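You operate a simulated robot arm through the tools that you are given. There is no shell and no other tool. Be economical: measure what you need, move in short steps, check, and stop when the job is done.

Carry out the task below with a simulated robot arm. There is one attempt and no reset: what you move stays moved.

TASK
Put things in order on the packing table. At the end: the white sachet stands where the gold ring holder stood; the silver steel die from the packing table is in the silver drip bowl; the blue buffer from the packing table stands where the teal folded cloth stood; the teal folded cloth from the packing table stands on top of the gold glass tray; the gold ring holder stands where the blue buffer stood; whatever was shut is shut again. Leave all else as you found it, and nothing knocked over.

The check looks at the end state, three seconds after you hand in, the way a careful person would. Anything else that was tipped, shoved, dropped, spilled or broken makes it a failure.

THE ROBOT
A 7-joint arm with a two-finger parallel gripper, fixed in place. Base frame: the origin is at the foot of the arm, x ahead of it, y to its left, z up; the work surface is at about z = 0.78. Units: m, degrees, N and s.
With the tool pointing down near the work surface it reaches from about 0.22 to 0.68 m from the base axis. Its first joint turns from -66.0 to 66.0 degrees. Payload 2.4 kg.
The tool frame sits at the grasp point between the pads (the TCP): z along the fingers, y along the line on which they close. The tips reach 0.03 m beyond it. Largest opening 0.094 m; finger width 0.028, thickness 0.01; the body of the gripper, 0.05 by 0.096 m, starts 0.055 m behind the TCP.
Orientation is that of the tool frame in the base frame, as a unit quaternion [x, y, z, w]. With the fingers straight down and closing along the base's y, the tool's x points along the base's -x, its y along +y and its z along -z.

THE INTERFACE
- The arm moves only by the tool step_arm. Its arguments are lists of equal length, an entry for each row: "translation": the shift along the tool's x, y, z in m, a list of three; "rot": the turn, a rotation vector about the tool's x, y, z in degrees, a list of three; "gripper": the closure, from 0 (fully open) to 1 (shut). In form: {"translation": [[dx, dy, dz], ...], "rot": [[rx, ry, rz], ...], "gripper": [gripper, ...]}. A call has 1 to 10 rows; each row is the pose to reach, as a shift and turn from the pose commanded when the call began, along the tool's axes at that moment. A row lasts 0.2 s, in which the tool goes at most 0.05 m and 8.6 degrees; a call with a longer step from one row to the next is refused whole, and so is a gripper value outside its range. A pose out of reach is approached as far as the arm can. The call stops where the force on the tool passes 40 N (or 10 N more than at its start, if that is more) or the arm is blocked; 0.2 s more then pass. Each finger travels about 0.153 m/s and halts on what it meets, pressing with about 27 N; the grip force reading is that of the motor and also rises with nothing between the fingers. The clock runs only during rows and for 0.2 s after the last one: add rows that repeat a pose to give the fingers time. It gives the time, the measured TCP pose, the force on the tool (base axes), the opening and the grip force at its end, in the units of the frame above (readings bear some noise).
- Cameras (640 x 400 px; columns grow to the right, rows downward): "scene" is fixed at [0.0367, 0.4796, 1.4352]; the picture's right is [-0.73, -0.69, 0.00], its down [-0.44, 0.47, -0.76] and it looks along [0.52, -0.55, -0.65] (base axes); focal length 341 px, centre (320, 200). "wrist" rides on the gripper at [-0.037, 0, -0.058] in the tool frame; the picture's right is [0.00, -1.00, 0.00], its down [0.97, 0.00, -0.24] and it looks along [0.24, 0.00, 0.97] (tool axes); focal length 218 px, centre (320, 200).
- camera(camera): a new picture of that camera. It takes no simulated time.
- locate(camera, pixels): there is no depth. For up to 12 entries [column, row, z] of the newest picture of that camera ("zoom" is the newest enlarged one), the place [x, y] in the base frame at which the ray of that pixel passes the height z, good to about 0.003 m. It takes no simulated time.
- inspect(camera, box): a new picture of the part [left, top, right, bottom] of that camera's present view, enlarged. It takes no simulated time.
- sign_off(): hands the job in; it is judged then, once.

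Work in short steps. Measure before you move; look again where a grasp or a placing could have gone wrong, and mend it. You have 80 turns and 46 pictures in all, those below and enlarged ones among them. Open the gripper and draw the arm clear of the work before you hand the job in, unless the task says otherwise; then end with one line.

The tools are called as name(argument=value, ...) on one line, values as JSON. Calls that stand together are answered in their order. step_arm: Moves the arm, as the interface text tells. Its arguments: {"type":"object","properties":{"translation":{"type":"array","items":{"type":"array","items":{"type":"number"}}},"rot":{"type":"array","items":{"type":"array","items":{"type":"number"}}},"gripper":{"type":"array","items":{"type":"number"}}},"required":["translation","rot","gripper"]} The other tools are called the same way: camera (camera) takes a picture; locate (camera, pixels) gives the place at which the rays of pixels pass given heights; inspect (camera, box) takes an enlarged picture of a part of a camera's view; sign_off () hands the job in.

At the start:

```text
time_s: 0.0
tool_pos: [0.4615, 0.021, 1.0614]
tool_rot: [0.001, 1.0, 0.0, 0.001]
force: [-0.4, -0.4, -0.9]
gripper_width: 0.0941
grip_force: 0.0
```

scene: 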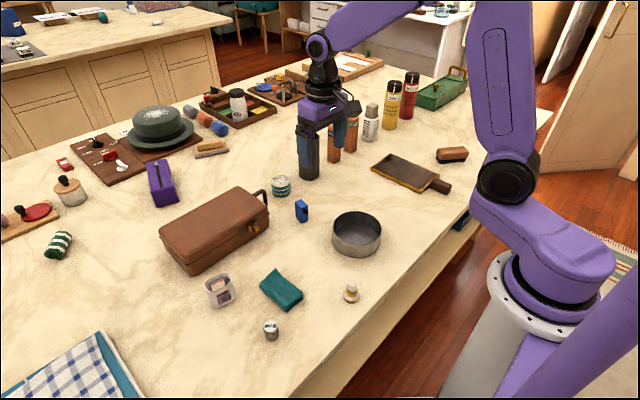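
wrist: 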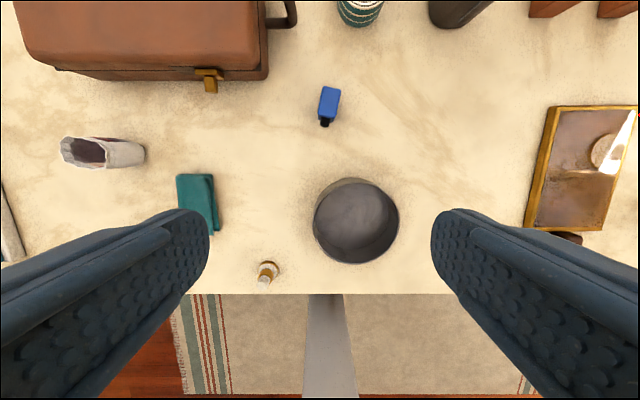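

The scene shows candidates: sachet (219,290), cloth (281,289), ring holder (351,293), blue object (301,210), small silver item (270,330), bowl (356,233), tray (405,172). I enlarge to make sure.

inspect(camera="scene", box=[190, 180, 390, 350])

inspect(camera="scene", box=[340, 60, 500, 220])

inspect(camera="scene", box=[0, 60, 320, 260])

```text
2.35 times, centred on (290, 265) of scene
```

zoom: 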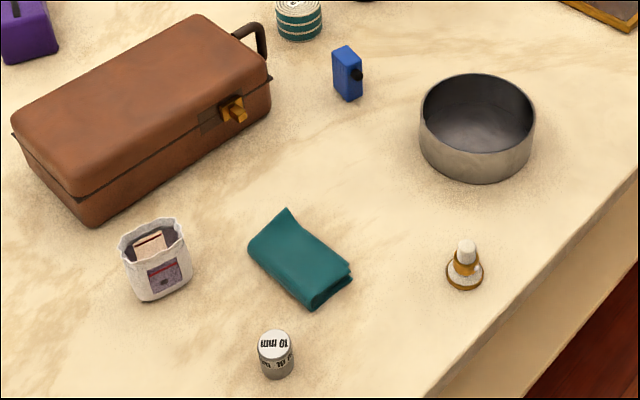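

```text
2.50 times, centred on (420, 140) of scene
```

zoom: 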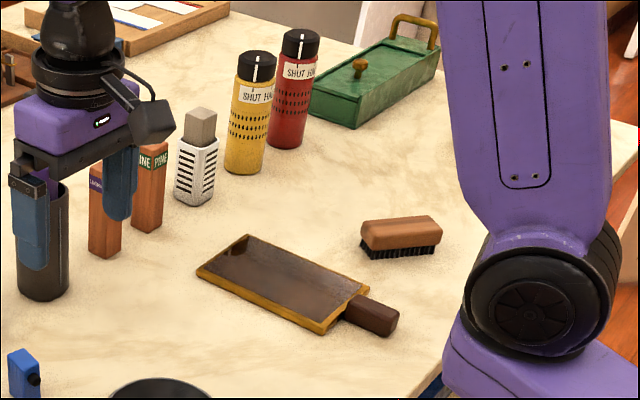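

```text
2.00 times, centred on (160, 160) of scene
```

zoom: 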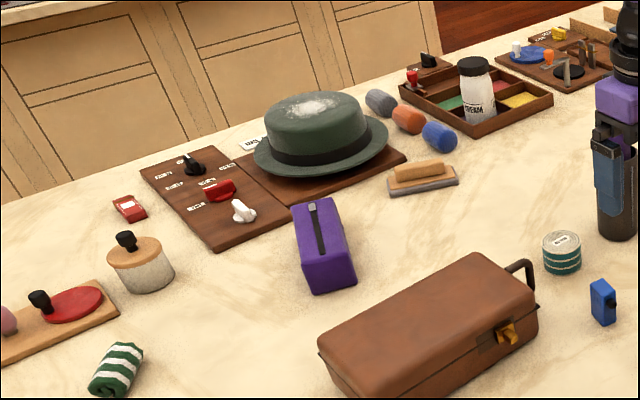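

The 10 mm silver cylinder is likely the die. Two blue candidates for "buffer": the small block (301,210) and a roller (219,128). I measure places.

locate(camera="scene", pixels=[[219, 128, 0.79], [301, 212, 0.8], [270, 337, 0.785], [351, 298, 0.785], [281, 290, 0.79], [219, 298, 0.79], [405, 175, 0.79], [356, 250, 0.79], [188, 112, 0.79], [281, 192, 0.785], [340, 155, 0.78], [440, 186, 0.79]])

locate(camera="wrist", pixels=[[329, 105, 0.8], [267, 272, 0.785], [200, 203, 0.8], [100, 152, 0.78], [356, 220, 0.78], [582, 170, 0.79], [326, 122, 0.79]])

```text
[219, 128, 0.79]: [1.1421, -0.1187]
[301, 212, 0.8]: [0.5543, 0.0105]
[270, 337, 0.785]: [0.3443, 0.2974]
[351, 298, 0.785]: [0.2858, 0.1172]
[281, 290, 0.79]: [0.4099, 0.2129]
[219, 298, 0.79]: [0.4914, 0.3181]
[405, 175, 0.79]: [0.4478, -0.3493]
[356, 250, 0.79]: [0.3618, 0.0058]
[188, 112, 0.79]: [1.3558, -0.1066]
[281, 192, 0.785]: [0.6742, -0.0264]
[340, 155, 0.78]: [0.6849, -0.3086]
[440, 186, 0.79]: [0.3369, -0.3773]
```

```text
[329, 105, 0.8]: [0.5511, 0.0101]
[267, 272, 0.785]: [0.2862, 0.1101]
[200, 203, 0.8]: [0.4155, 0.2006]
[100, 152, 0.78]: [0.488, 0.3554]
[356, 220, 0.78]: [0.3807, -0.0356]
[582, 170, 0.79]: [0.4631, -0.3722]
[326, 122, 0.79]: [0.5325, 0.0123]
```

The roller is out of reach (x≈1.14), so the small block at (0.553,0.010) is the buffer. Cloth is near (0.41,0.205); I move above it for a closer look.

step_arm(translation=[[0.007, 0.037, 0.022], [0.015, 0.074, 0.044], [0.022, 0.11, 0.066], [0.029, 0.147, 0.089], [0.0365, 0.184, 0.111], [0.0365, 0.184, 0.111]], rot=[[0, 0, 0], [0, 0, 0], [0, 0, 0], [0, 0, 0], [0, 0, 0], [0, 0, 0]], gripper=[0, 0, 0, 0, 0, 0])

camera(camera="wrist")

```text
time_s: 1.4
tool_pos: [0.4228, 0.2077, 0.9489]
tool_rot: [0.0, 1.0, 0.0, 0.0]
force: [0.1, 0.3, -0.3]
gripper_width: 0.094
grip_force: 0.1
```

```text
40 pictures are left
```

wrist: 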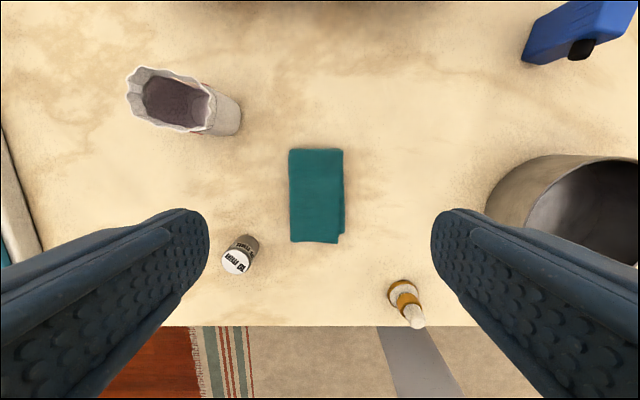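

The cloth is axis-aligned, pixels (289..343, 149..242). I locate its corners and the other objects' parts from here.

locate(camera="wrist", pixels=[[289, 149, 0.8], [342, 149, 0.8], [292, 241, 0.8], [340, 241, 0.8], [344, 233, 0.78], [236, 264, 0.81], [245, 243, 0.78], [403, 290, 0.785], [414, 322, 0.82], [225, 125, 0.78], [170, 100, 0.84], [580, 48, 0.79]])

inspect(camera="wrist", box=[120, 50, 440, 330])

```text
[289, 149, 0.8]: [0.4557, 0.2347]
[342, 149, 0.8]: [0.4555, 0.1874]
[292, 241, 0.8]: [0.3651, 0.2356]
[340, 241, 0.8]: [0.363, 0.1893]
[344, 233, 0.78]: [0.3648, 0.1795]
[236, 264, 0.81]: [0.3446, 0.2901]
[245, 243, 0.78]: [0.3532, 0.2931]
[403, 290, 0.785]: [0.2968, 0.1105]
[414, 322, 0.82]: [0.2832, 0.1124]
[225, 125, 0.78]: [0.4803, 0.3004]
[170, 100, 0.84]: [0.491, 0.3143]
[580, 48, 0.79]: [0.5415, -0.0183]
```

```text
1.43 times, centred on (280, 190) of wrist
```

zoom: 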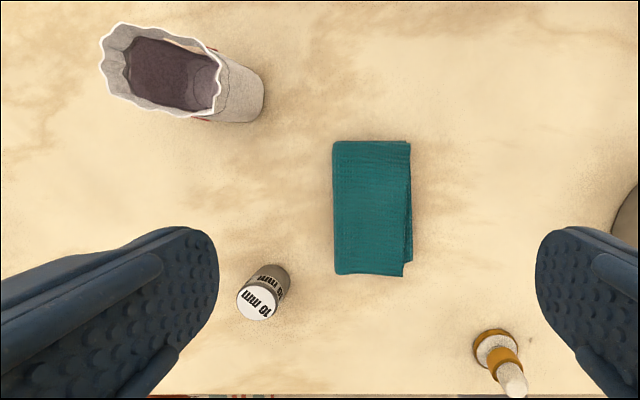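

Cloth centre is about (0.410, 0.2095), 0.05 wide in y. I descend over it and close gently-limited to its width.

step_arm(translation=[[0.006, 0.001, 0.04], [0.013, 0.002, 0.08], [0.013, 0.002, 0.115], [0.013, 0.002, 0.133], [0.013, 0.002, 0.134], [0.013, 0.002, 0.134], [0.013, 0.002, 0.134], [0.013, 0.002, 0.134]], rot=[[0, 0, 0], [0, 0, 0], [0, 0, 0], [0, 0, 0], [0, 0, 0], [0, 0, 0], [0, 0, 0], [0, 0, 0]], gripper=[0, 0, 0, 0, 0, 0.6, 1, 1])

camera(camera="wrist")

```text
time_s: 3.2
tool_pos: [0.4132, 0.2088, 0.8161]
tool_rot: [0.0, 1.0, 0.0, 0.0]
force: [0.5, 0.1, 0.0]
gripper_width: 0.0548
grip_force: 26.9
```

```text
38 pictures are left
```

wrist: 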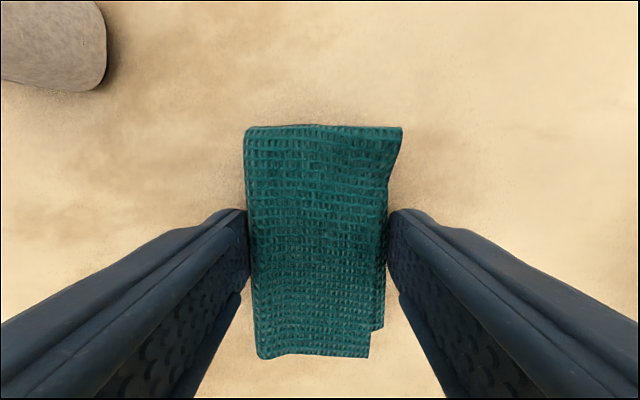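

Held with width 0.055. I lift to z≈1.0.

step_arm(translation=[[0, 0, -0.03], [0, 0, -0.075], [0, 0, -0.12], [0, 0, -0.165], [0, 0, -0.2], [0, 0, -0.2]], rot=[[0, 0, 0], [0, 0, 0], [0, 0, 0], [0, 0, 0], [0, 0, 0], [0, 0, 0]], gripper=[1, 1, 1, 1, 1, 1])

inspect(camera="scene", box=[190, 140, 470, 315])

```text
time_s: 4.6
tool_pos: [0.41, 0.2063, 1.0158]
tool_rot: [0.0, 1.0, 0.0, 0.0]
force: [0.5, -0.8, -0.7]
gripper_width: 0.0003
grip_force: 27.1
```

```text
2.29 times, centred on (330, 228) of scene
```

zoom: 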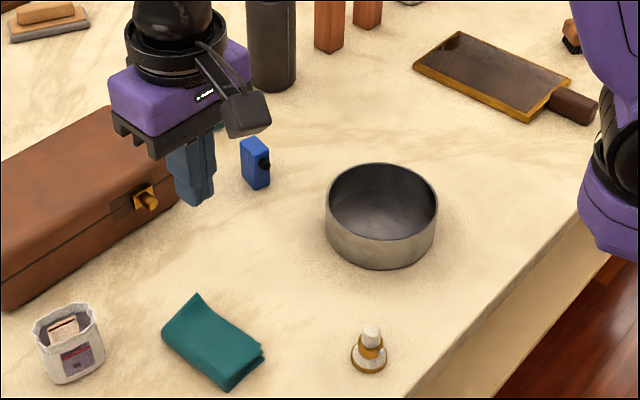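

The cloth slipped out and stayed on the table. I return lower (tips about 2 mm above the table), after opening, and check the picture before closing.

step_arm(translation=[[0, 0.003, 0.0], [0, 0.003, 0.02], [0, 0.003, 0.06], [0, 0.003, 0.1], [0, 0.003, 0.14], [0, 0.003, 0.17], [0, 0.003, 0.17]], rot=[[0, 0, 0], [0, 0, 0], [0, 0, 0], [0, 0, 0], [0, 0, 0], [0, 0, 0], [0, 0, 0]], gripper=[0, 0, 0, 0, 0, 0, 0])

camera(camera="wrist")

```text
time_s: 6.2
tool_pos: [0.4104, 0.214, 0.8453]
tool_rot: [0.0, 1.0, 0.0, 0.001]
force: [-1.0, 0.4, -0.7]
gripper_width: 0.0941
grip_force: 0.1
```

```text
36 pictures are left
```

wrist: 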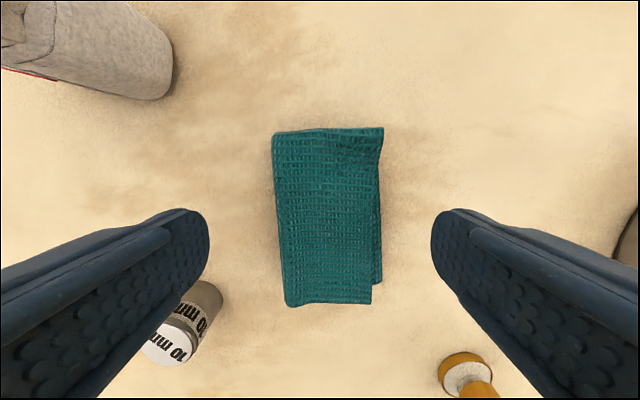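

Cloth centre at pixel (328,217), slightly toward the right of the middle; I shift y by -0.003, go down to z≈0.811 and close with settling time.

step_arm(translation=[[0, -0.003, 0.02], [0, -0.003, 0.034], [0, -0.003, 0.034], [0, -0.003, 0.034], [0, -0.003, 0.034], [0, -0.003, 0.034], [0, -0.003, 0.034]], rot=[[0, 0, 0], [0, 0, 0], [0, 0, 0], [0, 0, 0], [0, 0, 0], [0, 0, 0], [0, 0, 0]], gripper=[0, 0, 0, 0.5, 1, 1, 1])

step_arm(translation=[[0, 0, -0.005], [0, 0, -0.012], [0, 0, -0.02], [0, 0, -0.03]], rot=[[0, 0, 0], [0, 0, 0], [0, 0, 0], [0, 0, 0]], gripper=[1, 1, 1, 1])

```text
time_s: 7.8
tool_pos: [0.4122, 0.2099, 0.8124]
tool_rot: [0.0, 1.0, 0.001, 0.0]
force: [0.0, 0.3, 0.4]
gripper_width: 0.0557
grip_force: 27.1
```

```text
time_s: 8.8
tool_pos: [0.4116, 0.2071, 0.8413]
tool_rot: [0.0, 1.0, 0.0, 0.0]
force: [-0.2, -0.2, -0.3]
gripper_width: 0.0555
grip_force: 26.8
```

It holds this time (width 0.0555 at +3 cm). I lift on to z≈0.98.

step_arm(translation=[[0, 0, -0.015], [0, 0, -0.035], [0, 0, -0.06], [0, 0, -0.085], [0, 0, -0.11], [0, 0, -0.135], [0, 0, -0.14]], rot=[[0, 0, 0], [0, 0, 0], [0, 0, 0], [0, 0, 0], [0, 0, 0], [0, 0, 0], [0, 0, 0]], gripper=[1, 1, 1, 1, 1, 1, 1])

camera(camera="scene")

camera(camera="wrist")

```text
time_s: 10.4
tool_pos: [0.4126, 0.2093, 0.9814]
tool_rot: [0.0, 1.0, 0.0, -0.001]
force: [0.4, -0.4, -0.3]
gripper_width: 0.0553
grip_force: 27.4
```

```text
35 pictures are left
```

scene: 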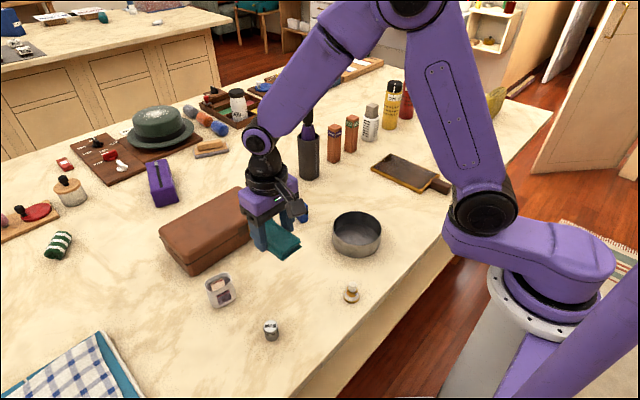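

```text
34 pictures are left
```

wrist: 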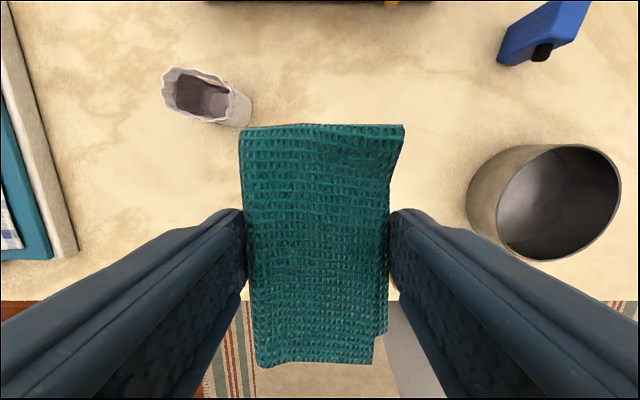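

Cloth hangs firmly. Now the tray's corners in the scene picture: (390,154), (371,168), (422,192), (440,176).

locate(camera="scene", pixels=[[390.4, 154.4, 0.793], [370.8, 167, 0.793], [421.5, 190.5, 0.793], [440, 175, 0.793], [405, 171, 0.79]])

```text
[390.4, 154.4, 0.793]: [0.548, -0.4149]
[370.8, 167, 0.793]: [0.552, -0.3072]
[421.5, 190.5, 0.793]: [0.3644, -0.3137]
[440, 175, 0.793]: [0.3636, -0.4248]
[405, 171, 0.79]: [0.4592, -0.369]
```

The tray spans x 0.364–0.55, y −0.31 to −0.42; its long side already matches the cloth. I carry the cloth over at z≈0.98.

step_arm(translation=[[-0.003, -0.03, 0], [-0.006, -0.07, 0], [-0.009, -0.11, 0], [-0.012, -0.15, 0], [-0.015, -0.19, 0], [-0.018, -0.23, 0], [-0.021, -0.27, 0], [-0.024, -0.31, 0]], rot=[[0, 0, 0], [0, 0, 0], [0, 0, 0], [0, 0, 0], [0, 0, 0], [0, 0, 0], [0, 0, 0], [0, 0, 0]], gripper=[1, 1, 1, 1, 1, 1, 1, 1])

step_arm(translation=[[-0.003, -0.04, 0], [-0.006, -0.08, 0], [-0.009, -0.12, 0], [-0.012, -0.16, 0], [-0.015, -0.2, 0], [-0.018, -0.24, 0], [-0.0215, -0.265, 0], [-0.0215, -0.265, 0]], rot=[[0, 0, 0], [0, 0, 0], [0, 0, 0], [0, 0, 0], [0, 0, 0], [0, 0, 0], [0, 0, 0], [0, 0, 0]], gripper=[1, 1, 1, 1, 1, 1, 1, 1])

camera(camera="wrist")

```text
time_s: 12.2
tool_pos: [0.4369, -0.1005, 0.9823]
tool_rot: [-0.001, 1.0, 0.0, 0.0]
force: [-0.7, 0.4, -0.5]
gripper_width: 0.0549
grip_force: 27.1
```

```text
time_s: 14.0
tool_pos: [0.4581, -0.3685, 0.9818]
tool_rot: [-0.001, 1.0, 0.0, 0.0]
force: [0.4, 1.1, 0.2]
gripper_width: 0.055
grip_force: 27.5
```

```text
33 pictures are left
```

wrist: 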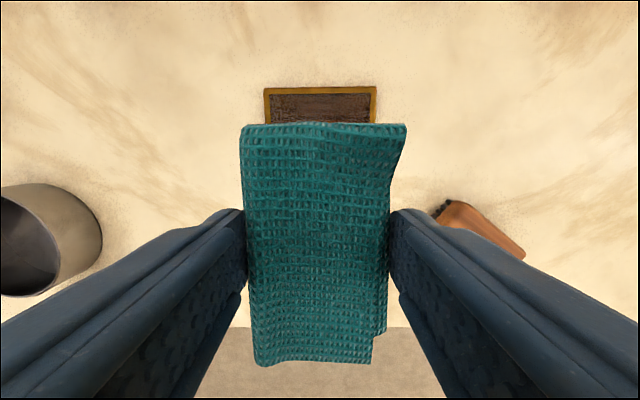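

Tray is centred on column 320, so y is right. I descend to TCP z≈0.845 and inspect from the side.

step_arm(translation=[[0, 0, 0.03], [0, 0, 0.065], [0, 0, 0.1], [0, 0, 0.125], [0, 0, 0.137], [0, 0, 0.137]], rot=[[0, 0, 0], [0, 0, 0], [0, 0, 0], [0, 0, 0], [0, 0, 0], [0, 0, 0]], gripper=[1, 1, 1, 1, 1, 1])

inspect(camera="scene", box=[350, 110, 480, 210])

```text
time_s: 15.4
tool_pos: [0.4587, -0.3681, 0.8459]
tool_rot: [0.0, 1.0, 0.0, 0.001]
force: [0.2, 0.7, 0.0]
gripper_width: 0.0549
grip_force: 27.1
```

```text
4.00 times, centred on (415, 160) of scene
```

zoom: 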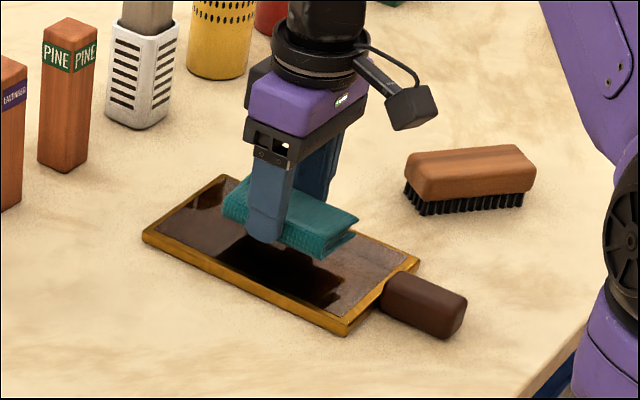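

The cloth hovers centrally over the tray with a little gap. I lower in small steps watching the force.

step_arm(translation=[[0, 0, 0.004], [0, 0, 0.008], [0, 0, 0.012], [0, 0, 0.012]], rot=[[0, 0, 0], [0, 0, 0], [0, 0, 0], [0, 0, 0]], gripper=[1, 1, 1, 1])

step_arm(translation=[[0, 0, 0.002], [0, 0, 0.004], [0, 0, 0.004]], rot=[[0, 0, 0], [0, 0, 0], [0, 0, 0]], gripper=[1, 1, 1])

```text
time_s: 16.4
tool_pos: [0.4584, -0.3678, 0.8334]
tool_rot: [-0.001, 1.0, 0.0, 0.0]
force: [-0.3, -0.7, -0.2]
gripper_width: 0.0549
grip_force: 26.7
```

```text
time_s: 17.2
tool_pos: [0.4592, -0.3682, 0.8293]
tool_rot: [0.0, 1.0, -0.001, 0.0]
force: [0.1, 0.1, 0.0]
gripper_width: 0.055
grip_force: 27.2
```

No contact yet; I go on 3 mm at a time.

step_arm(translation=[[0, 0, 0.002], [0, 0, 0.003], [0, 0, 0.003]], rot=[[0, 0, 0], [0, 0, 0], [0, 0, 0]], gripper=[1, 1, 1])

inspect(camera="scene", box=[370, 130, 450, 200])

```text
time_s: 18.0
tool_pos: [0.4588, -0.3692, 0.8248]
tool_rot: [0.0, 1.0, 0.0, 0.0]
force: [0.3, 0.2, -0.1]
gripper_width: 0.0549
grip_force: 26.5
```

```text
5.71 times, centred on (410, 165) of scene
```

zoom: 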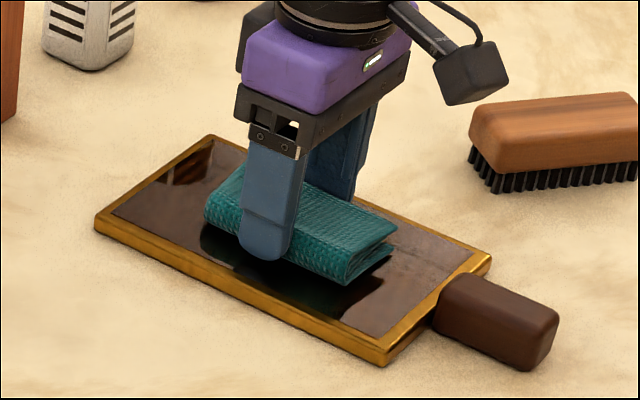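

Nearly resting; I continue a further 3 mm in 1 mm steps.

step_arm(translation=[[0, 0, 0.001], [0, 0, 0.002], [0, 0, 0.003], [0, 0, 0.003]], rot=[[0, 0, 0], [0, 0, 0], [0, 0, 0], [0, 0, 0]], gripper=[1, 1, 1, 1])

```text
time_s: 19.0
tool_pos: [0.4589, -0.3676, 0.8229]
tool_rot: [0.0, 1.0, -0.001, 0.0]
force: [-6.8, 5.0, 24.8]
gripper_width: 0.0549
grip_force: 27.2
```

Contact (24.8 N up). I ease up 2 mm, open to about 0.075, then rise.

step_arm(translation=[[0, 0, -0.001], [0, 0, -0.002], [0, 0, -0.002], [0, 0, -0.002], [0, 0, -0.002], [0, 0, -0.01], [0, 0, -0.04], [0, 0, -0.085], [0, 0, -0.13], [0, 0, -0.175]], rot=[[0, 0, 0], [0, 0, 0], [0, 0, 0], [0, 0, 0], [0, 0, 0], [0, 0, 0], [0, 0, 0], [0, 0, 0], [0, 0, 0], [0, 0, 0]], gripper=[1, 1, 0.2, 0.2, 0.2, 0.2, 0.2, 0.2, 0.2, 0.2])

camera(camera="wrist")

```text
time_s: 21.2
tool_pos: [0.4597, -0.3671, 0.9983]
tool_rot: [0.0, 1.0, 0.0, 0.001]
force: [0.0, 0.6, -0.4]
gripper_width: 0.0755
grip_force: 0.1
```

```text
30 pictures are left
```

wrist: 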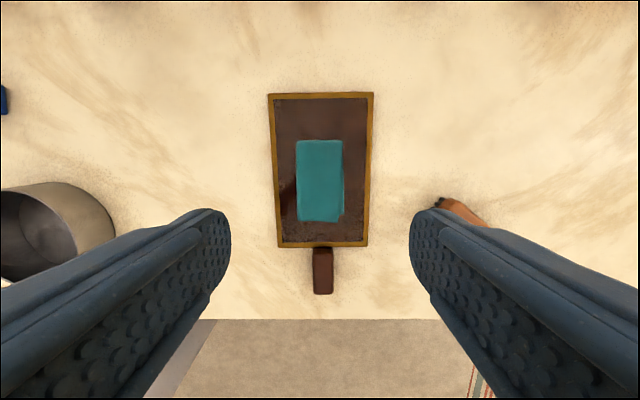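

The cloth lies neatly on the tray. Next the blue buffer: I travel to above (0.54, 0.01) for a close look.

step_arm(translation=[[-0.008, 0.04, 0], [-0.016, 0.08, 0], [-0.026, 0.125, 0], [-0.036, 0.17, 0], [-0.046, 0.215, 0], [-0.056, 0.26, 0], [-0.066, 0.305, 0.01], [-0.075, 0.345, 0.02], [-0.08, 0.377, 0.03], [-0.08, 0.377, 0.03]], rot=[[0, 0, 0], [0, 0, 0], [0, 0, 0], [0, 0, 0], [0, 0, 0], [0, 0, 0], [0, 0, 0], [0, 0, 0], [0, 0, 0], [0, 0, 0]], gripper=[0, 0, 0, 0, 0, 0, 0, 0, 0, 0])

camera(camera="wrist")

inspect(camera="scene", box=[260, 160, 350, 240])

```text
time_s: 23.4
tool_pos: [0.5393, 0.0083, 0.9712]
tool_rot: [0.0, 1.0, 0.001, 0.0]
force: [0.5, 0.2, -0.4]
gripper_width: 0.094
grip_force: 0.0
```

```text
29 pictures are left
```

wrist: 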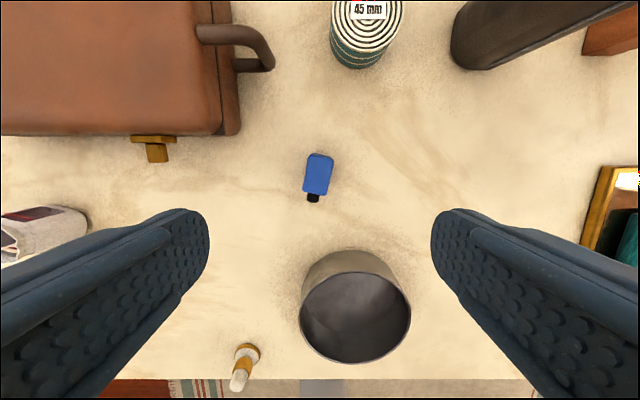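

```text
5.00 times, centred on (305, 200) of scene
```

zoom: 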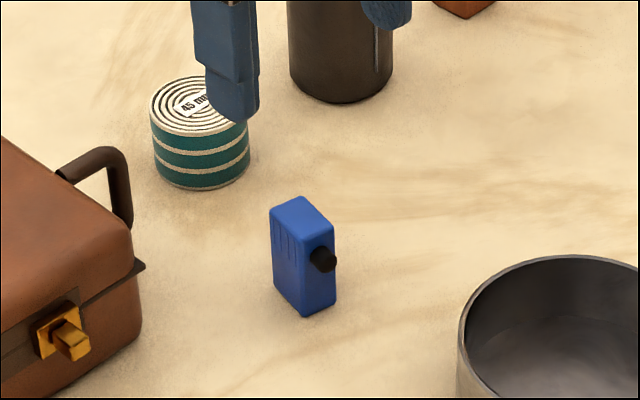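

The buffer is a block with a knob toward −x, slightly yawed: top corners (310,153),(334,157),(327,195),(303,190). I locate them and its base edges in the scene.

locate(camera="wrist", pixels=[[310, 153, 0.825], [334, 157, 0.825], [327, 195, 0.82], [303, 190, 0.82], [313, 197, 0.81], [310, 153, 0.79], [334, 157, 0.79]])

locate(camera="zoom", pixels=[[274, 288, 0.78], [303, 317, 0.78], [335, 300, 0.78], [270, 209, 0.82], [303, 232, 0.82], [333, 225, 0.82], [303, 197, 0.82], [305, 215, 0.82]])

```text
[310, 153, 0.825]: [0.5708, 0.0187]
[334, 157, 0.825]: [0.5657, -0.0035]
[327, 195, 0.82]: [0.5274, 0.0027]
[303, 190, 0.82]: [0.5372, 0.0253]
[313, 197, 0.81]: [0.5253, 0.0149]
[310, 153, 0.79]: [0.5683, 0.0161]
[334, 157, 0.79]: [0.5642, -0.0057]
```

```text
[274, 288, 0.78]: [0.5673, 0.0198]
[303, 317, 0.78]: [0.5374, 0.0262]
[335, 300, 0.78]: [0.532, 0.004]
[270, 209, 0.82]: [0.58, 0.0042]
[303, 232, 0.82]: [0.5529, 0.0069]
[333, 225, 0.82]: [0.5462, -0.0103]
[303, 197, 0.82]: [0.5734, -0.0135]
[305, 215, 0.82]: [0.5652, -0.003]
```

Buffer centre ≈(0.5497,0.0115), 31×23 mm, top z≈0.838, yawed about −12°. I turn the tool 12° and descend to TCP z≈0.822, checking before closing.

step_arm(translation=[[-0.005, 0.001, 0.02], [-0.0104, 0.003, 0.06], [-0.0104, 0.003, 0.095], [-0.0104, 0.003, 0.12], [-0.0104, 0.003, 0.12]], rot=[[0, 0, 6], [0, 0, 12], [0, 0, 12], [0, 0, 12], [0, 0, 12]], gripper=[0, 0, 0, 0, 0])

camera(camera="wrist")

```text
time_s: 24.6
tool_pos: [0.5489, 0.0147, 0.8488]
tool_rot: [0.105, 0.994, -0.001, 0.0]
force: [-0.3, 0.0, 0.0]
gripper_width: 0.0941
grip_force: 0.0
```

```text
27 pictures are left
```

wrist: 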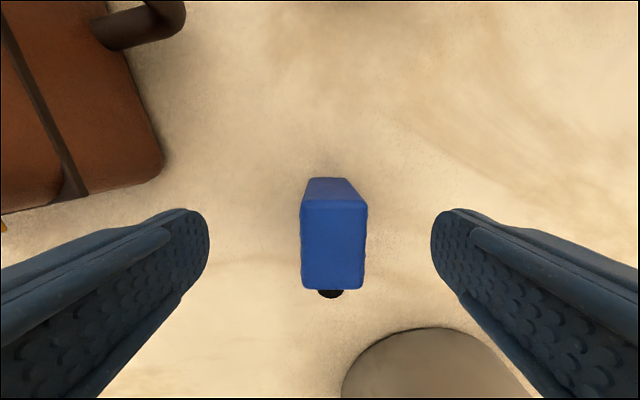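

Well aligned; the block is at column 333, so I shift 4 mm in tool −y, go down 27 mm and close.

step_arm(translation=[[0, -0.004, 0.012], [0, -0.004, 0.027], [0, -0.004, 0.027], [0, -0.004, 0.027], [0, -0.004, 0.027], [0, -0.004, 0.027], [0, -0.004, 0.027]], rot=[[0, 0, 0], [0, 0, 0], [0, 0, 0], [0, 0, 0], [0, 0, 0], [0, 0, 0], [0, 0, 0]], gripper=[0, 0, 0.4, 0.7, 1, 1, 1])

step_arm(translation=[[0, 0, -0.01], [0, 0, -0.025], [0, 0, -0.05], [0, 0, -0.08], [0, 0, -0.11], [0, 0, -0.14], [0, 0, -0.15]], rot=[[0, 0, 0], [0, 0, 0], [0, 0, 0], [0, 0, 0], [0, 0, 0], [0, 0, 0], [0, 0, 0]], gripper=[1, 1, 1, 1, 1, 1, 1])

```text
time_s: 26.2
tool_pos: [0.5478, 0.009, 0.8214]
tool_rot: [0.105, 0.994, 0.0, 0.0]
force: [0.3, 0.8, -0.5]
gripper_width: 0.0262
grip_force: 26.7
```

```text
time_s: 27.8
tool_pos: [0.5477, 0.0078, 0.9689]
tool_rot: [0.104, 0.995, 0.001, 0.0]
force: [-0.5, 0.1, -0.9]
gripper_width: 0.0264
grip_force: 27.3
```

Held (width 0.026). I carry it to above the cloth's former place (0.410,0.2095).

step_arm(translation=[[0.028, 0.027, 0], [0.058, 0.055, 0], [0.088, 0.083, 0], [0.118, 0.111, 0], [0.148, 0.139, 0], [0.1774, 0.1667, 0], [0.1774, 0.1667, 0.03], [0.1774, 0.1667, 0.065], [0.1774, 0.1667, 0.1], [0.1774, 0.1667, 0.1]], rot=[[0, 0, 0], [0, 0, 0], [0, 0, 0], [0, 0, 0], [0, 0, 0], [0, 0, 0], [0, 0, 0], [0, 0, 0], [0, 0, 0], [0, 0, 0]], gripper=[1, 1, 1, 1, 1, 1, 1, 1, 1, 1])

camera(camera="wrist")

```text
time_s: 30.0
tool_pos: [0.4074, 0.2082, 0.8691]
tool_rot: [0.105, 0.995, 0.001, 0.0]
force: [1.3, 0.8, 0.6]
gripper_width: 0.0261
grip_force: 26.5
```

```text
26 pictures are left
```

wrist: 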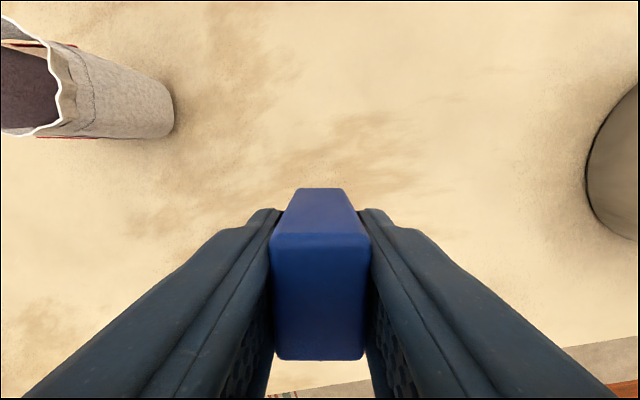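

Space is clear. I lower to the grasp height 0.822, slowly at the end.

step_arm(translation=[[-0.001, 0.001, 0.02], [-0.001, 0.001, 0.036], [-0.001, 0.001, 0.043], [-0.001, 0.001, 0.046], [-0.001, 0.001, 0.0475], [-0.001, 0.001, 0.0475]], rot=[[0, 0, 0], [0, 0, 0], [0, 0, 0], [0, 0, 0], [0, 0, 0], [0, 0, 0]], gripper=[1, 1, 1, 1, 1, 1])

```text
time_s: 31.4
tool_pos: [0.411, 0.2086, 0.8218]
tool_rot: [0.105, 0.995, 0.0, 0.0]
force: [-0.5, 0.3, 0.7]
gripper_width: 0.0266
grip_force: 27.3
```

At grasp height with no load yet; I nudge 1–2 mm to find contact.

step_arm(translation=[[0, 0, 0.0007], [0, 0, 0.0015], [0, 0, 0.0015]], rot=[[0, 0, 0], [0, 0, 0], [0, 0, 0]], gripper=[1, 1, 1])

```text
time_s: 32.2
tool_pos: [0.4106, 0.2097, 0.8216]
tool_rot: [0.105, 0.994, 0.0, 0.0]
force: [0.1, -0.7, 3.6]
gripper_width: 0.0264
grip_force: 26.8
```

Light contact (3.6 N). I open and rise straight up.

step_arm(translation=[[0, 0, 0], [0, 0, 0], [0, 0, 0], [0, 0, 0], [0, 0, -0.02], [0, 0, -0.06], [0, 0, -0.1], [0, 0, -0.14], [0, 0, -0.15]], rot=[[0, 0, 0], [0, 0, 0], [0, 0, 0], [0, 0, 0], [0, 0, 0], [0, 0, 0], [0, 0, 0], [0, 0, 0], [0, 0, 0]], gripper=[0.4, 0, 0, 0, 0, 0, 0, 0, 0])

camera(camera="wrist")

inspect(camera="scene", box=[200, 240, 380, 350])

```text
time_s: 34.2
tool_pos: [0.4097, 0.2116, 0.973]
tool_rot: [0.104, 0.995, 0.001, 0.0]
force: [0.1, -0.2, -0.2]
gripper_width: 0.0942
grip_force: 0.1
```

```text
25 pictures are left
```

wrist: 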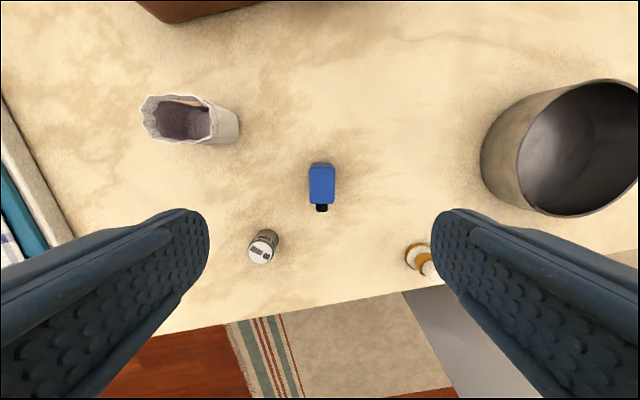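

```text
3.56 times, centred on (290, 295) of scene
```

zoom: 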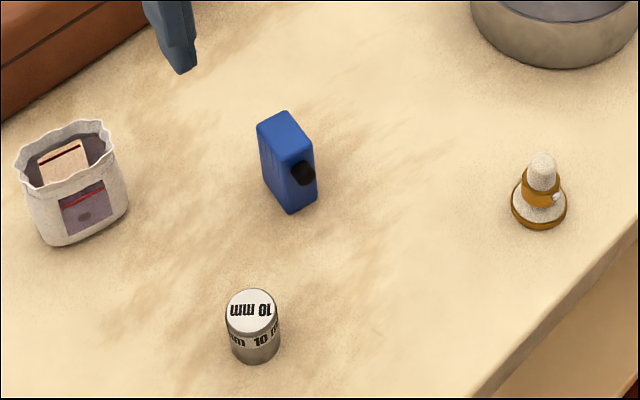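

Buffer stands well. Ring holder has a base disc about zoom (511..567, row 207), stem with a ring on it up to (542,152). I measure it.

locate(camera="zoom", pixels=[[539, 207, 0.785], [511, 207, 0.785], [567, 207, 0.785], [539, 230, 0.78], [543, 155, 0.82], [543, 155, 0.83], [251, 355, 0.78], [251, 310, 0.81], [226, 310, 0.81], [278, 310, 0.81], [525, 190, 0.8], [557, 190, 0.8]])

locate(camera="wrist", pixels=[[418, 257, 0.785], [428, 270, 0.825], [268, 240, 0.785], [262, 250, 0.81], [322, 175, 0.838]])

```text
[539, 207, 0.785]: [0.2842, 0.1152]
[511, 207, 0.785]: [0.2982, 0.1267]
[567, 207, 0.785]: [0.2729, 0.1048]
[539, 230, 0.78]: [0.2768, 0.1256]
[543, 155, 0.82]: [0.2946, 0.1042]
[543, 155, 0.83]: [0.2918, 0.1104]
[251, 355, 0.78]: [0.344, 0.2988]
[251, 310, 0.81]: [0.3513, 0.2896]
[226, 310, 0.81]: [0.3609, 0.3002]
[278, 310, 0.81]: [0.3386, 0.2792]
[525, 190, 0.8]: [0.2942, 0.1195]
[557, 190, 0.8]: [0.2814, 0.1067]
```

```text
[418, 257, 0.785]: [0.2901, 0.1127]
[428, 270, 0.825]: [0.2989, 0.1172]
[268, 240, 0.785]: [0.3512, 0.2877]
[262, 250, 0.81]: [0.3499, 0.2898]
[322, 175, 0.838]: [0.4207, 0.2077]
```

Ring holder's base is at ≈(0.286,0.115), diameter ≈0.034. I move above it, turn the tool back to zero yaw, and look closely.

step_arm(translation=[[0.0245, -0.03, 0], [0.049, -0.06, 0], [0.0735, -0.09, 0], [0.0978, -0.1206, 0], [0.0978, -0.1206, 0.03], [0.0978, -0.1206, 0.063], [0.0978, -0.1206, 0.063]], rot=[[0, 0, -3], [0, 0, -6], [0, 0, -9], [0, 0, -12], [0, 0, -12], [0, 0, -12], [0, 0, -12]], gripper=[0, 0, 0, 0, 0, 0, 0])

camera(camera="wrist")

```text
time_s: 35.8
tool_pos: [0.287, 0.1102, 0.9081]
tool_rot: [-0.002, 1.0, 0.001, 0.0]
force: [0.1, -0.9, 0.9]
gripper_width: 0.094
grip_force: 0.0
```

```text
23 pictures are left
```

wrist: 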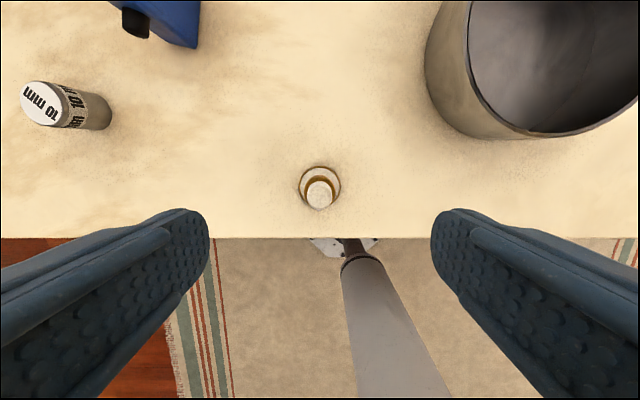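

Disc centre at (320,187), well centred laterally. I locate it for x and see more detail.

locate(camera="wrist", pixels=[[320, 187, 0.785], [299, 187, 0.785], [341, 187, 0.785], [320, 195, 0.835], [320, 167, 0.785], [320, 238, 0.78]])

inspect(camera="wrist", box=[280, 150, 360, 220])

```text
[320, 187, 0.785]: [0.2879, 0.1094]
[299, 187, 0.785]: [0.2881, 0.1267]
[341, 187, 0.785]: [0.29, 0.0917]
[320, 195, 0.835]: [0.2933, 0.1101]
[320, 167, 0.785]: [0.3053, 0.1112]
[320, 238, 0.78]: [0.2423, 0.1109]
```

```text
5.71 times, centred on (320, 185) of wrist
```

zoom: 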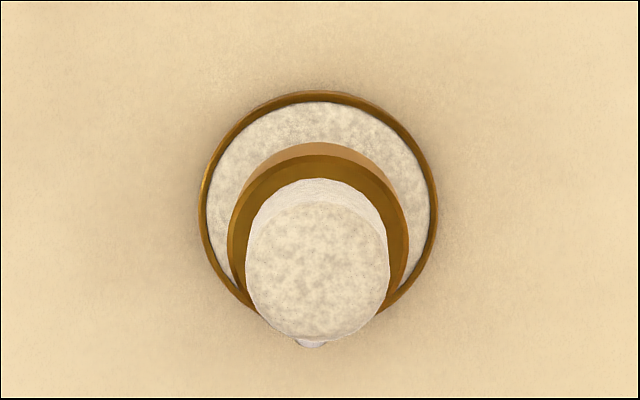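

Centre ≈(0.289,0.1105); the pearl faces −x so closing along y is safe. I descend to z≈0.812 and close on the base disc.

step_arm(translation=[[-0.002, 0, 0.03], [-0.002, 0, 0.06], [-0.002, 0, 0.085], [-0.002, 0, 0.0963], [-0.002, 0, 0.0963], [-0.002, 0, 0.0963], [-0.002, 0, 0.0963], [-0.002, 0, 0.0963], [-0.002, 0, 0.0963]], rot=[[0, 0, 0], [0, 0, 0], [0, 0, 0], [0, 0, 0], [0, 0, 0], [0, 0, 0], [0, 0, 0], [0, 0, 0], [0, 0, 0]], gripper=[0, 0, 0, 0, 0, 0.4, 0.7, 1, 1])

camera(camera="wrist")

```text
time_s: 37.8
tool_pos: [0.2883, 0.1133, 0.8128]
tool_rot: [0.0, 1.0, 0.0, -0.001]
force: [-0.2, 0.2, 0.2]
gripper_width: 0.0325
grip_force: 26.7
```

```text
21 pictures are left
```

wrist: 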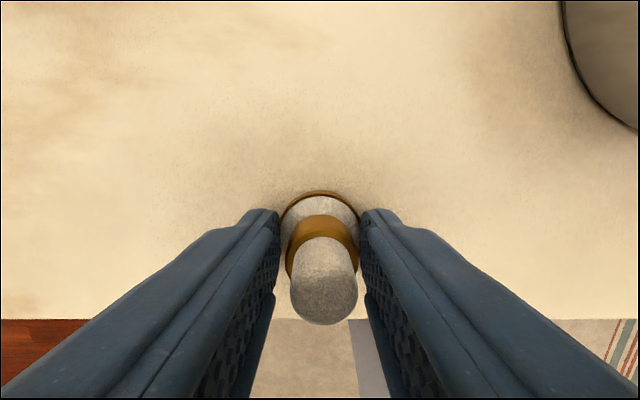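

It closed on the disc (0.0325). I lift slowly.

step_arm(translation=[[0, 0, -0.004], [0, 0, -0.01], [0, 0, -0.018], [0, 0, -0.028], [0, 0, -0.028]], rot=[[0, 0, 0], [0, 0, 0], [0, 0, 0], [0, 0, 0], [0, 0, 0]], gripper=[1, 1, 1, 1, 1])

camera(camera="wrist")

```text
time_s: 39.0
tool_pos: [0.2906, 0.1118, 0.8405]
tool_rot: [0.0, 1.0, 0.0, 0.001]
force: [0.7, 0.7, -0.7]
gripper_width: 0.0325
grip_force: 26.9
```

```text
20 pictures are left
```

wrist: 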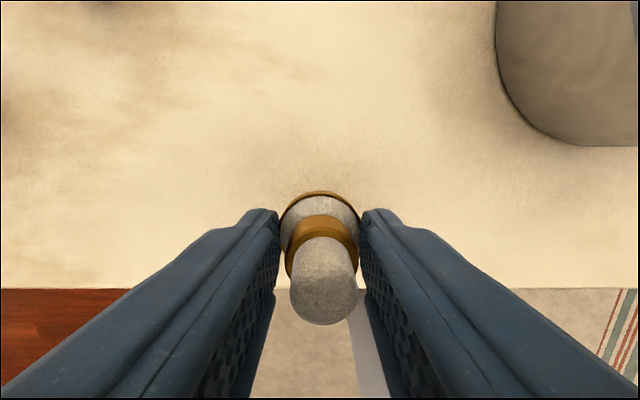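

Firmly held. I lift to z≈0.95 and carry it toward the buffer's former place (0.549,0.0105).

step_arm(translation=[[0, 0, -0.03], [0, 0, -0.07], [0, 0, -0.11], [-0.037, -0.0145, -0.11], [-0.074, -0.029, -0.11], [-0.111, -0.0435, -0.11], [-0.148, -0.058, -0.11], [-0.185, -0.0725, -0.11], [-0.222, -0.087, -0.11], [-0.2585, -0.1015, -0.11]], rot=[[0, 0, 0], [0, 0, 0], [0, 0, 0], [0, 0, 0], [0, 0, 0], [0, 0, 0], [0, 0, 0], [0, 0, 0], [0, 0, 0], [0, 0, 0]], gripper=[1, 1, 1, 1, 1, 1, 1, 1, 1, 1])

step_arm(translation=[[0, 0, 0.03], [0, 0, 0.065], [0, 0, 0.095], [0, 0, 0.115], [0, 0, 0.128], [0, 0, 0.128]], rot=[[0, 0, 0], [0, 0, 0], [0, 0, 0], [0, 0, 0], [0, 0, 0], [0, 0, 0]], gripper=[1, 1, 1, 1, 1, 1])

```text
time_s: 41.2
tool_pos: [0.5496, 0.0084, 0.9493]
tool_rot: [-0.001, 1.0, 0.001, 0.0]
force: [-0.4, 0.8, -1.0]
gripper_width: 0.0325
grip_force: 27.2
```

```text
time_s: 42.6
tool_pos: [0.551, 0.0116, 0.8207]
tool_rot: [0.0, 1.0, 0.0, 0.0]
force: [0.6, -0.5, 0.2]
gripper_width: 0.0324
grip_force: 26.6
```

TCP at (0.551,0.0116,0.821); I lower the last 8–9 mm slowly to contact.

step_arm(translation=[[0, 0, 0.003], [0, 0, 0.006], [0, 0, 0.008], [0, 0, 0.008]], rot=[[0, 0, 0], [0, 0, 0], [0, 0, 0], [0, 0, 0]], gripper=[1, 1, 1, 1])

step_arm(translation=[[0, 0, 0.0007], [0, 0, 0.0015], [0, 0, 0.0015]], rot=[[0, 0, 0], [0, 0, 0], [0, 0, 0]], gripper=[1, 1, 1])

```text
time_s: 43.6
tool_pos: [0.5497, 0.0111, 0.8135]
tool_rot: [-0.001, 1.0, 0.0, 0.0]
force: [-0.2, -0.1, -0.2]
gripper_width: 0.0326
grip_force: 26.9
```

```text
time_s: 44.4
tool_pos: [0.5509, 0.0097, 0.8127]
tool_rot: [0.0, 1.0, 0.001, 0.0]
force: [-0.7, 0.7, -0.8]
gripper_width: 0.0324
grip_force: 26.9
```

Still no load; 1.5 mm more.

step_arm(translation=[[0, 0, 0.0007], [0, 0, 0.0015], [0, 0, 0.0015]], rot=[[0, 0, 0], [0, 0, 0], [0, 0, 0]], gripper=[1, 1, 1])

```text
time_s: 45.2
tool_pos: [0.5493, 0.0101, 0.8135]
tool_rot: [0.0, 1.0, 0.0, 0.002]
force: [-1.2, -0.7, 10.3]
gripper_width: 0.0328
grip_force: 27.1
```

Contact (10 N). I ease 1 mm up, open, rise and look.

step_arm(translation=[[0, 0, -0.0008], [0, 0, -0.0008], [0, 0, -0.0008], [0, 0, -0.0008], [0, 0, -0.0008], [0, 0, -0.02], [0, 0, -0.06], [0, 0, -0.1], [0, 0, -0.14], [0, 0, -0.15]], rot=[[0, 0, 0], [0, 0, 0], [0, 0, 0], [0, 0, 0], [0, 0, 0], [0, 0, 0], [0, 0, 0], [0, 0, 0], [0, 0, 0], [0, 0, 0]], gripper=[1, 0.4, 0, 0, 0, 0, 0, 0, 0, 0])

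camera(camera="wrist")

camera(camera="scene")

```text
time_s: 47.4
tool_pos: [0.5501, 0.008, 0.9624]
tool_rot: [-0.001, 1.0, 0.0, -0.001]
force: [0.1, -0.5, -0.6]
gripper_width: 0.094
grip_force: 0.1
```

```text
19 pictures are left
```

wrist: 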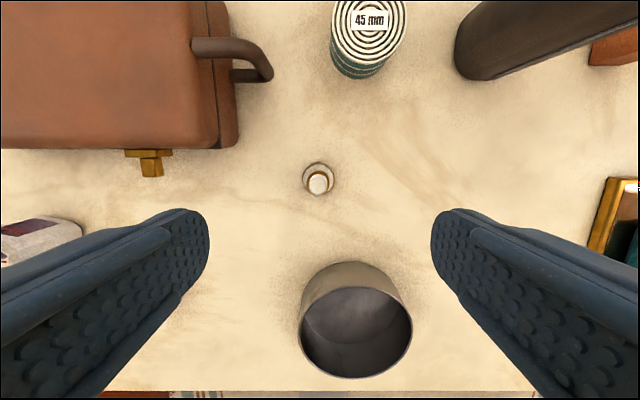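

```text
18 pictures are left
```

scene: 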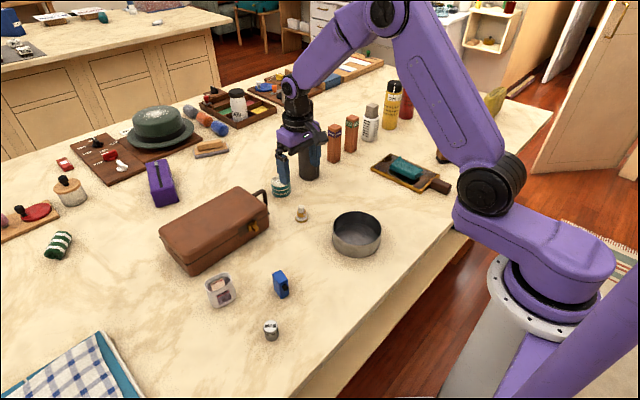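

Ring holder stands in the buffer's place. Next the sachet: I go above about (0.485,0.31).

step_arm(translation=[[0.02, 0.03, 0], [0.04, 0.07, 0], [0.06, 0.11, 0], [0.065, 0.15, 0], [0.065, 0.19, 0], [0.065, 0.23, 0], [0.065, 0.27, 0], [0.065, 0.301, 0], [0.065, 0.301, 0]], rot=[[0, 0, 0], [0, 0, 0], [0, 0, 0], [0, 0, 0], [0, 0, 0], [0, 0, 0], [0, 0, 0], [0, 0, 0], [0, 0, 0]], gripper=[0, 0, 0, 0, 0, 0, 0, 0, 0])

camera(camera="wrist")

inspect(camera="scene", box=[190, 255, 290, 325])

```text
time_s: 49.4
tool_pos: [0.4838, 0.3141, 0.9611]
tool_rot: [-0.001, 1.0, 0.0, 0.0]
force: [-0.4, 0.7, 0.3]
gripper_width: 0.0939
grip_force: 0.0
```

```text
17 pictures are left
```

wrist: 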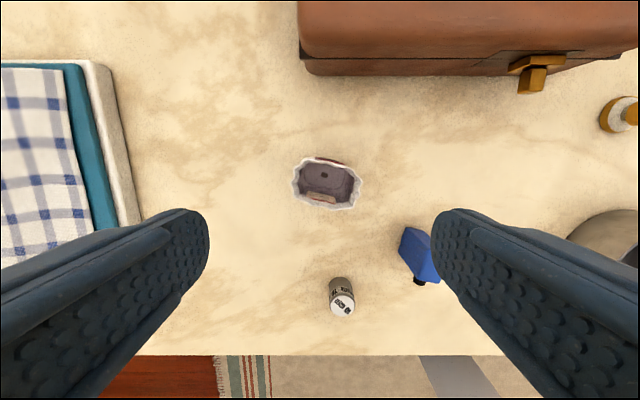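

```text
5.71 times, centred on (240, 290) of scene
```

zoom: 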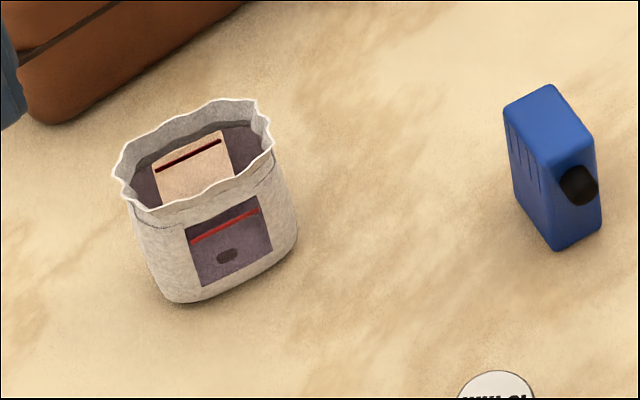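

Sachet rim spans wrist (293..361, 157..210), slightly yawed. I locate rim points at assumed top z≈0.84 and base points from the scene.

locate(camera="wrist", pixels=[[293, 180, 0.84], [361, 183, 0.84], [307, 157, 0.84], [353, 165, 0.84], [300, 200, 0.84], [350, 210, 0.84]])

locate(camera="zoom", pixels=[[170, 302, 0.78], [298, 248, 0.78], [232, 285, 0.78], [152, 268, 0.785], [113, 175, 0.84], [153, 210, 0.84], [273, 148, 0.84], [263, 102, 0.84]])

```text
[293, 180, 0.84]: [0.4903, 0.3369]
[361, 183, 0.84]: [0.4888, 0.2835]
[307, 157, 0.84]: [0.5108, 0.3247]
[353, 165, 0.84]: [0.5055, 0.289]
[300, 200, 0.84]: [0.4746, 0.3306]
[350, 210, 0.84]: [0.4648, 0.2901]
```

```text
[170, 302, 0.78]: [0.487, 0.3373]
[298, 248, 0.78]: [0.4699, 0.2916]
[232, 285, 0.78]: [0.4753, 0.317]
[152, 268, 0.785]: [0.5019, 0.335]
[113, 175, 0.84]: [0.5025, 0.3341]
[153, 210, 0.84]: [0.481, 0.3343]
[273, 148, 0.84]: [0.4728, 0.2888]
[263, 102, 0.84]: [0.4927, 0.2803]
```

Rim centre ≈(0.488,0.310), long axis yawed ≈13°, top z≈0.84. I turn 13° and come down to z≈0.865 (tips just about the rim), then check.

step_arm(translation=[[-0.002, -0.002, 0.02], [-0.004, -0.004, 0.05], [-0.004, -0.004, 0.08], [-0.004, -0.004, 0.096], [-0.004, -0.004, 0.096]], rot=[[0, 0, 6.5], [0, 0, 13], [0, 0, 13], [0, 0, 13], [0, 0, 13]], gripper=[0, 0, 0, 0, 0])

camera(camera="wrist")

```text
time_s: 50.6
tool_pos: [0.4864, 0.3084, 0.8658]
tool_rot: [0.113, 0.994, 0.001, 0.0]
force: [0.0, 0.7, -0.6]
gripper_width: 0.094
grip_force: 0.0
```

```text
15 pictures are left
```

wrist: 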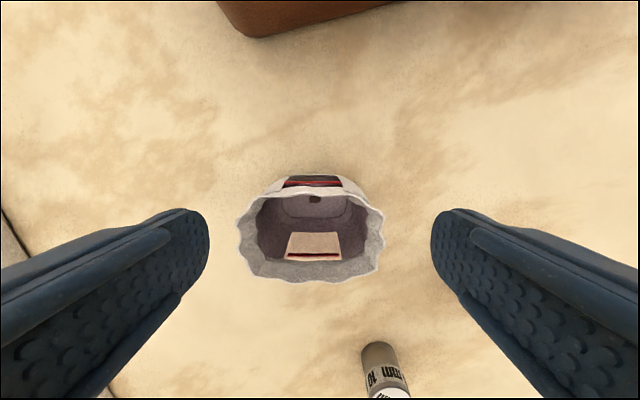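

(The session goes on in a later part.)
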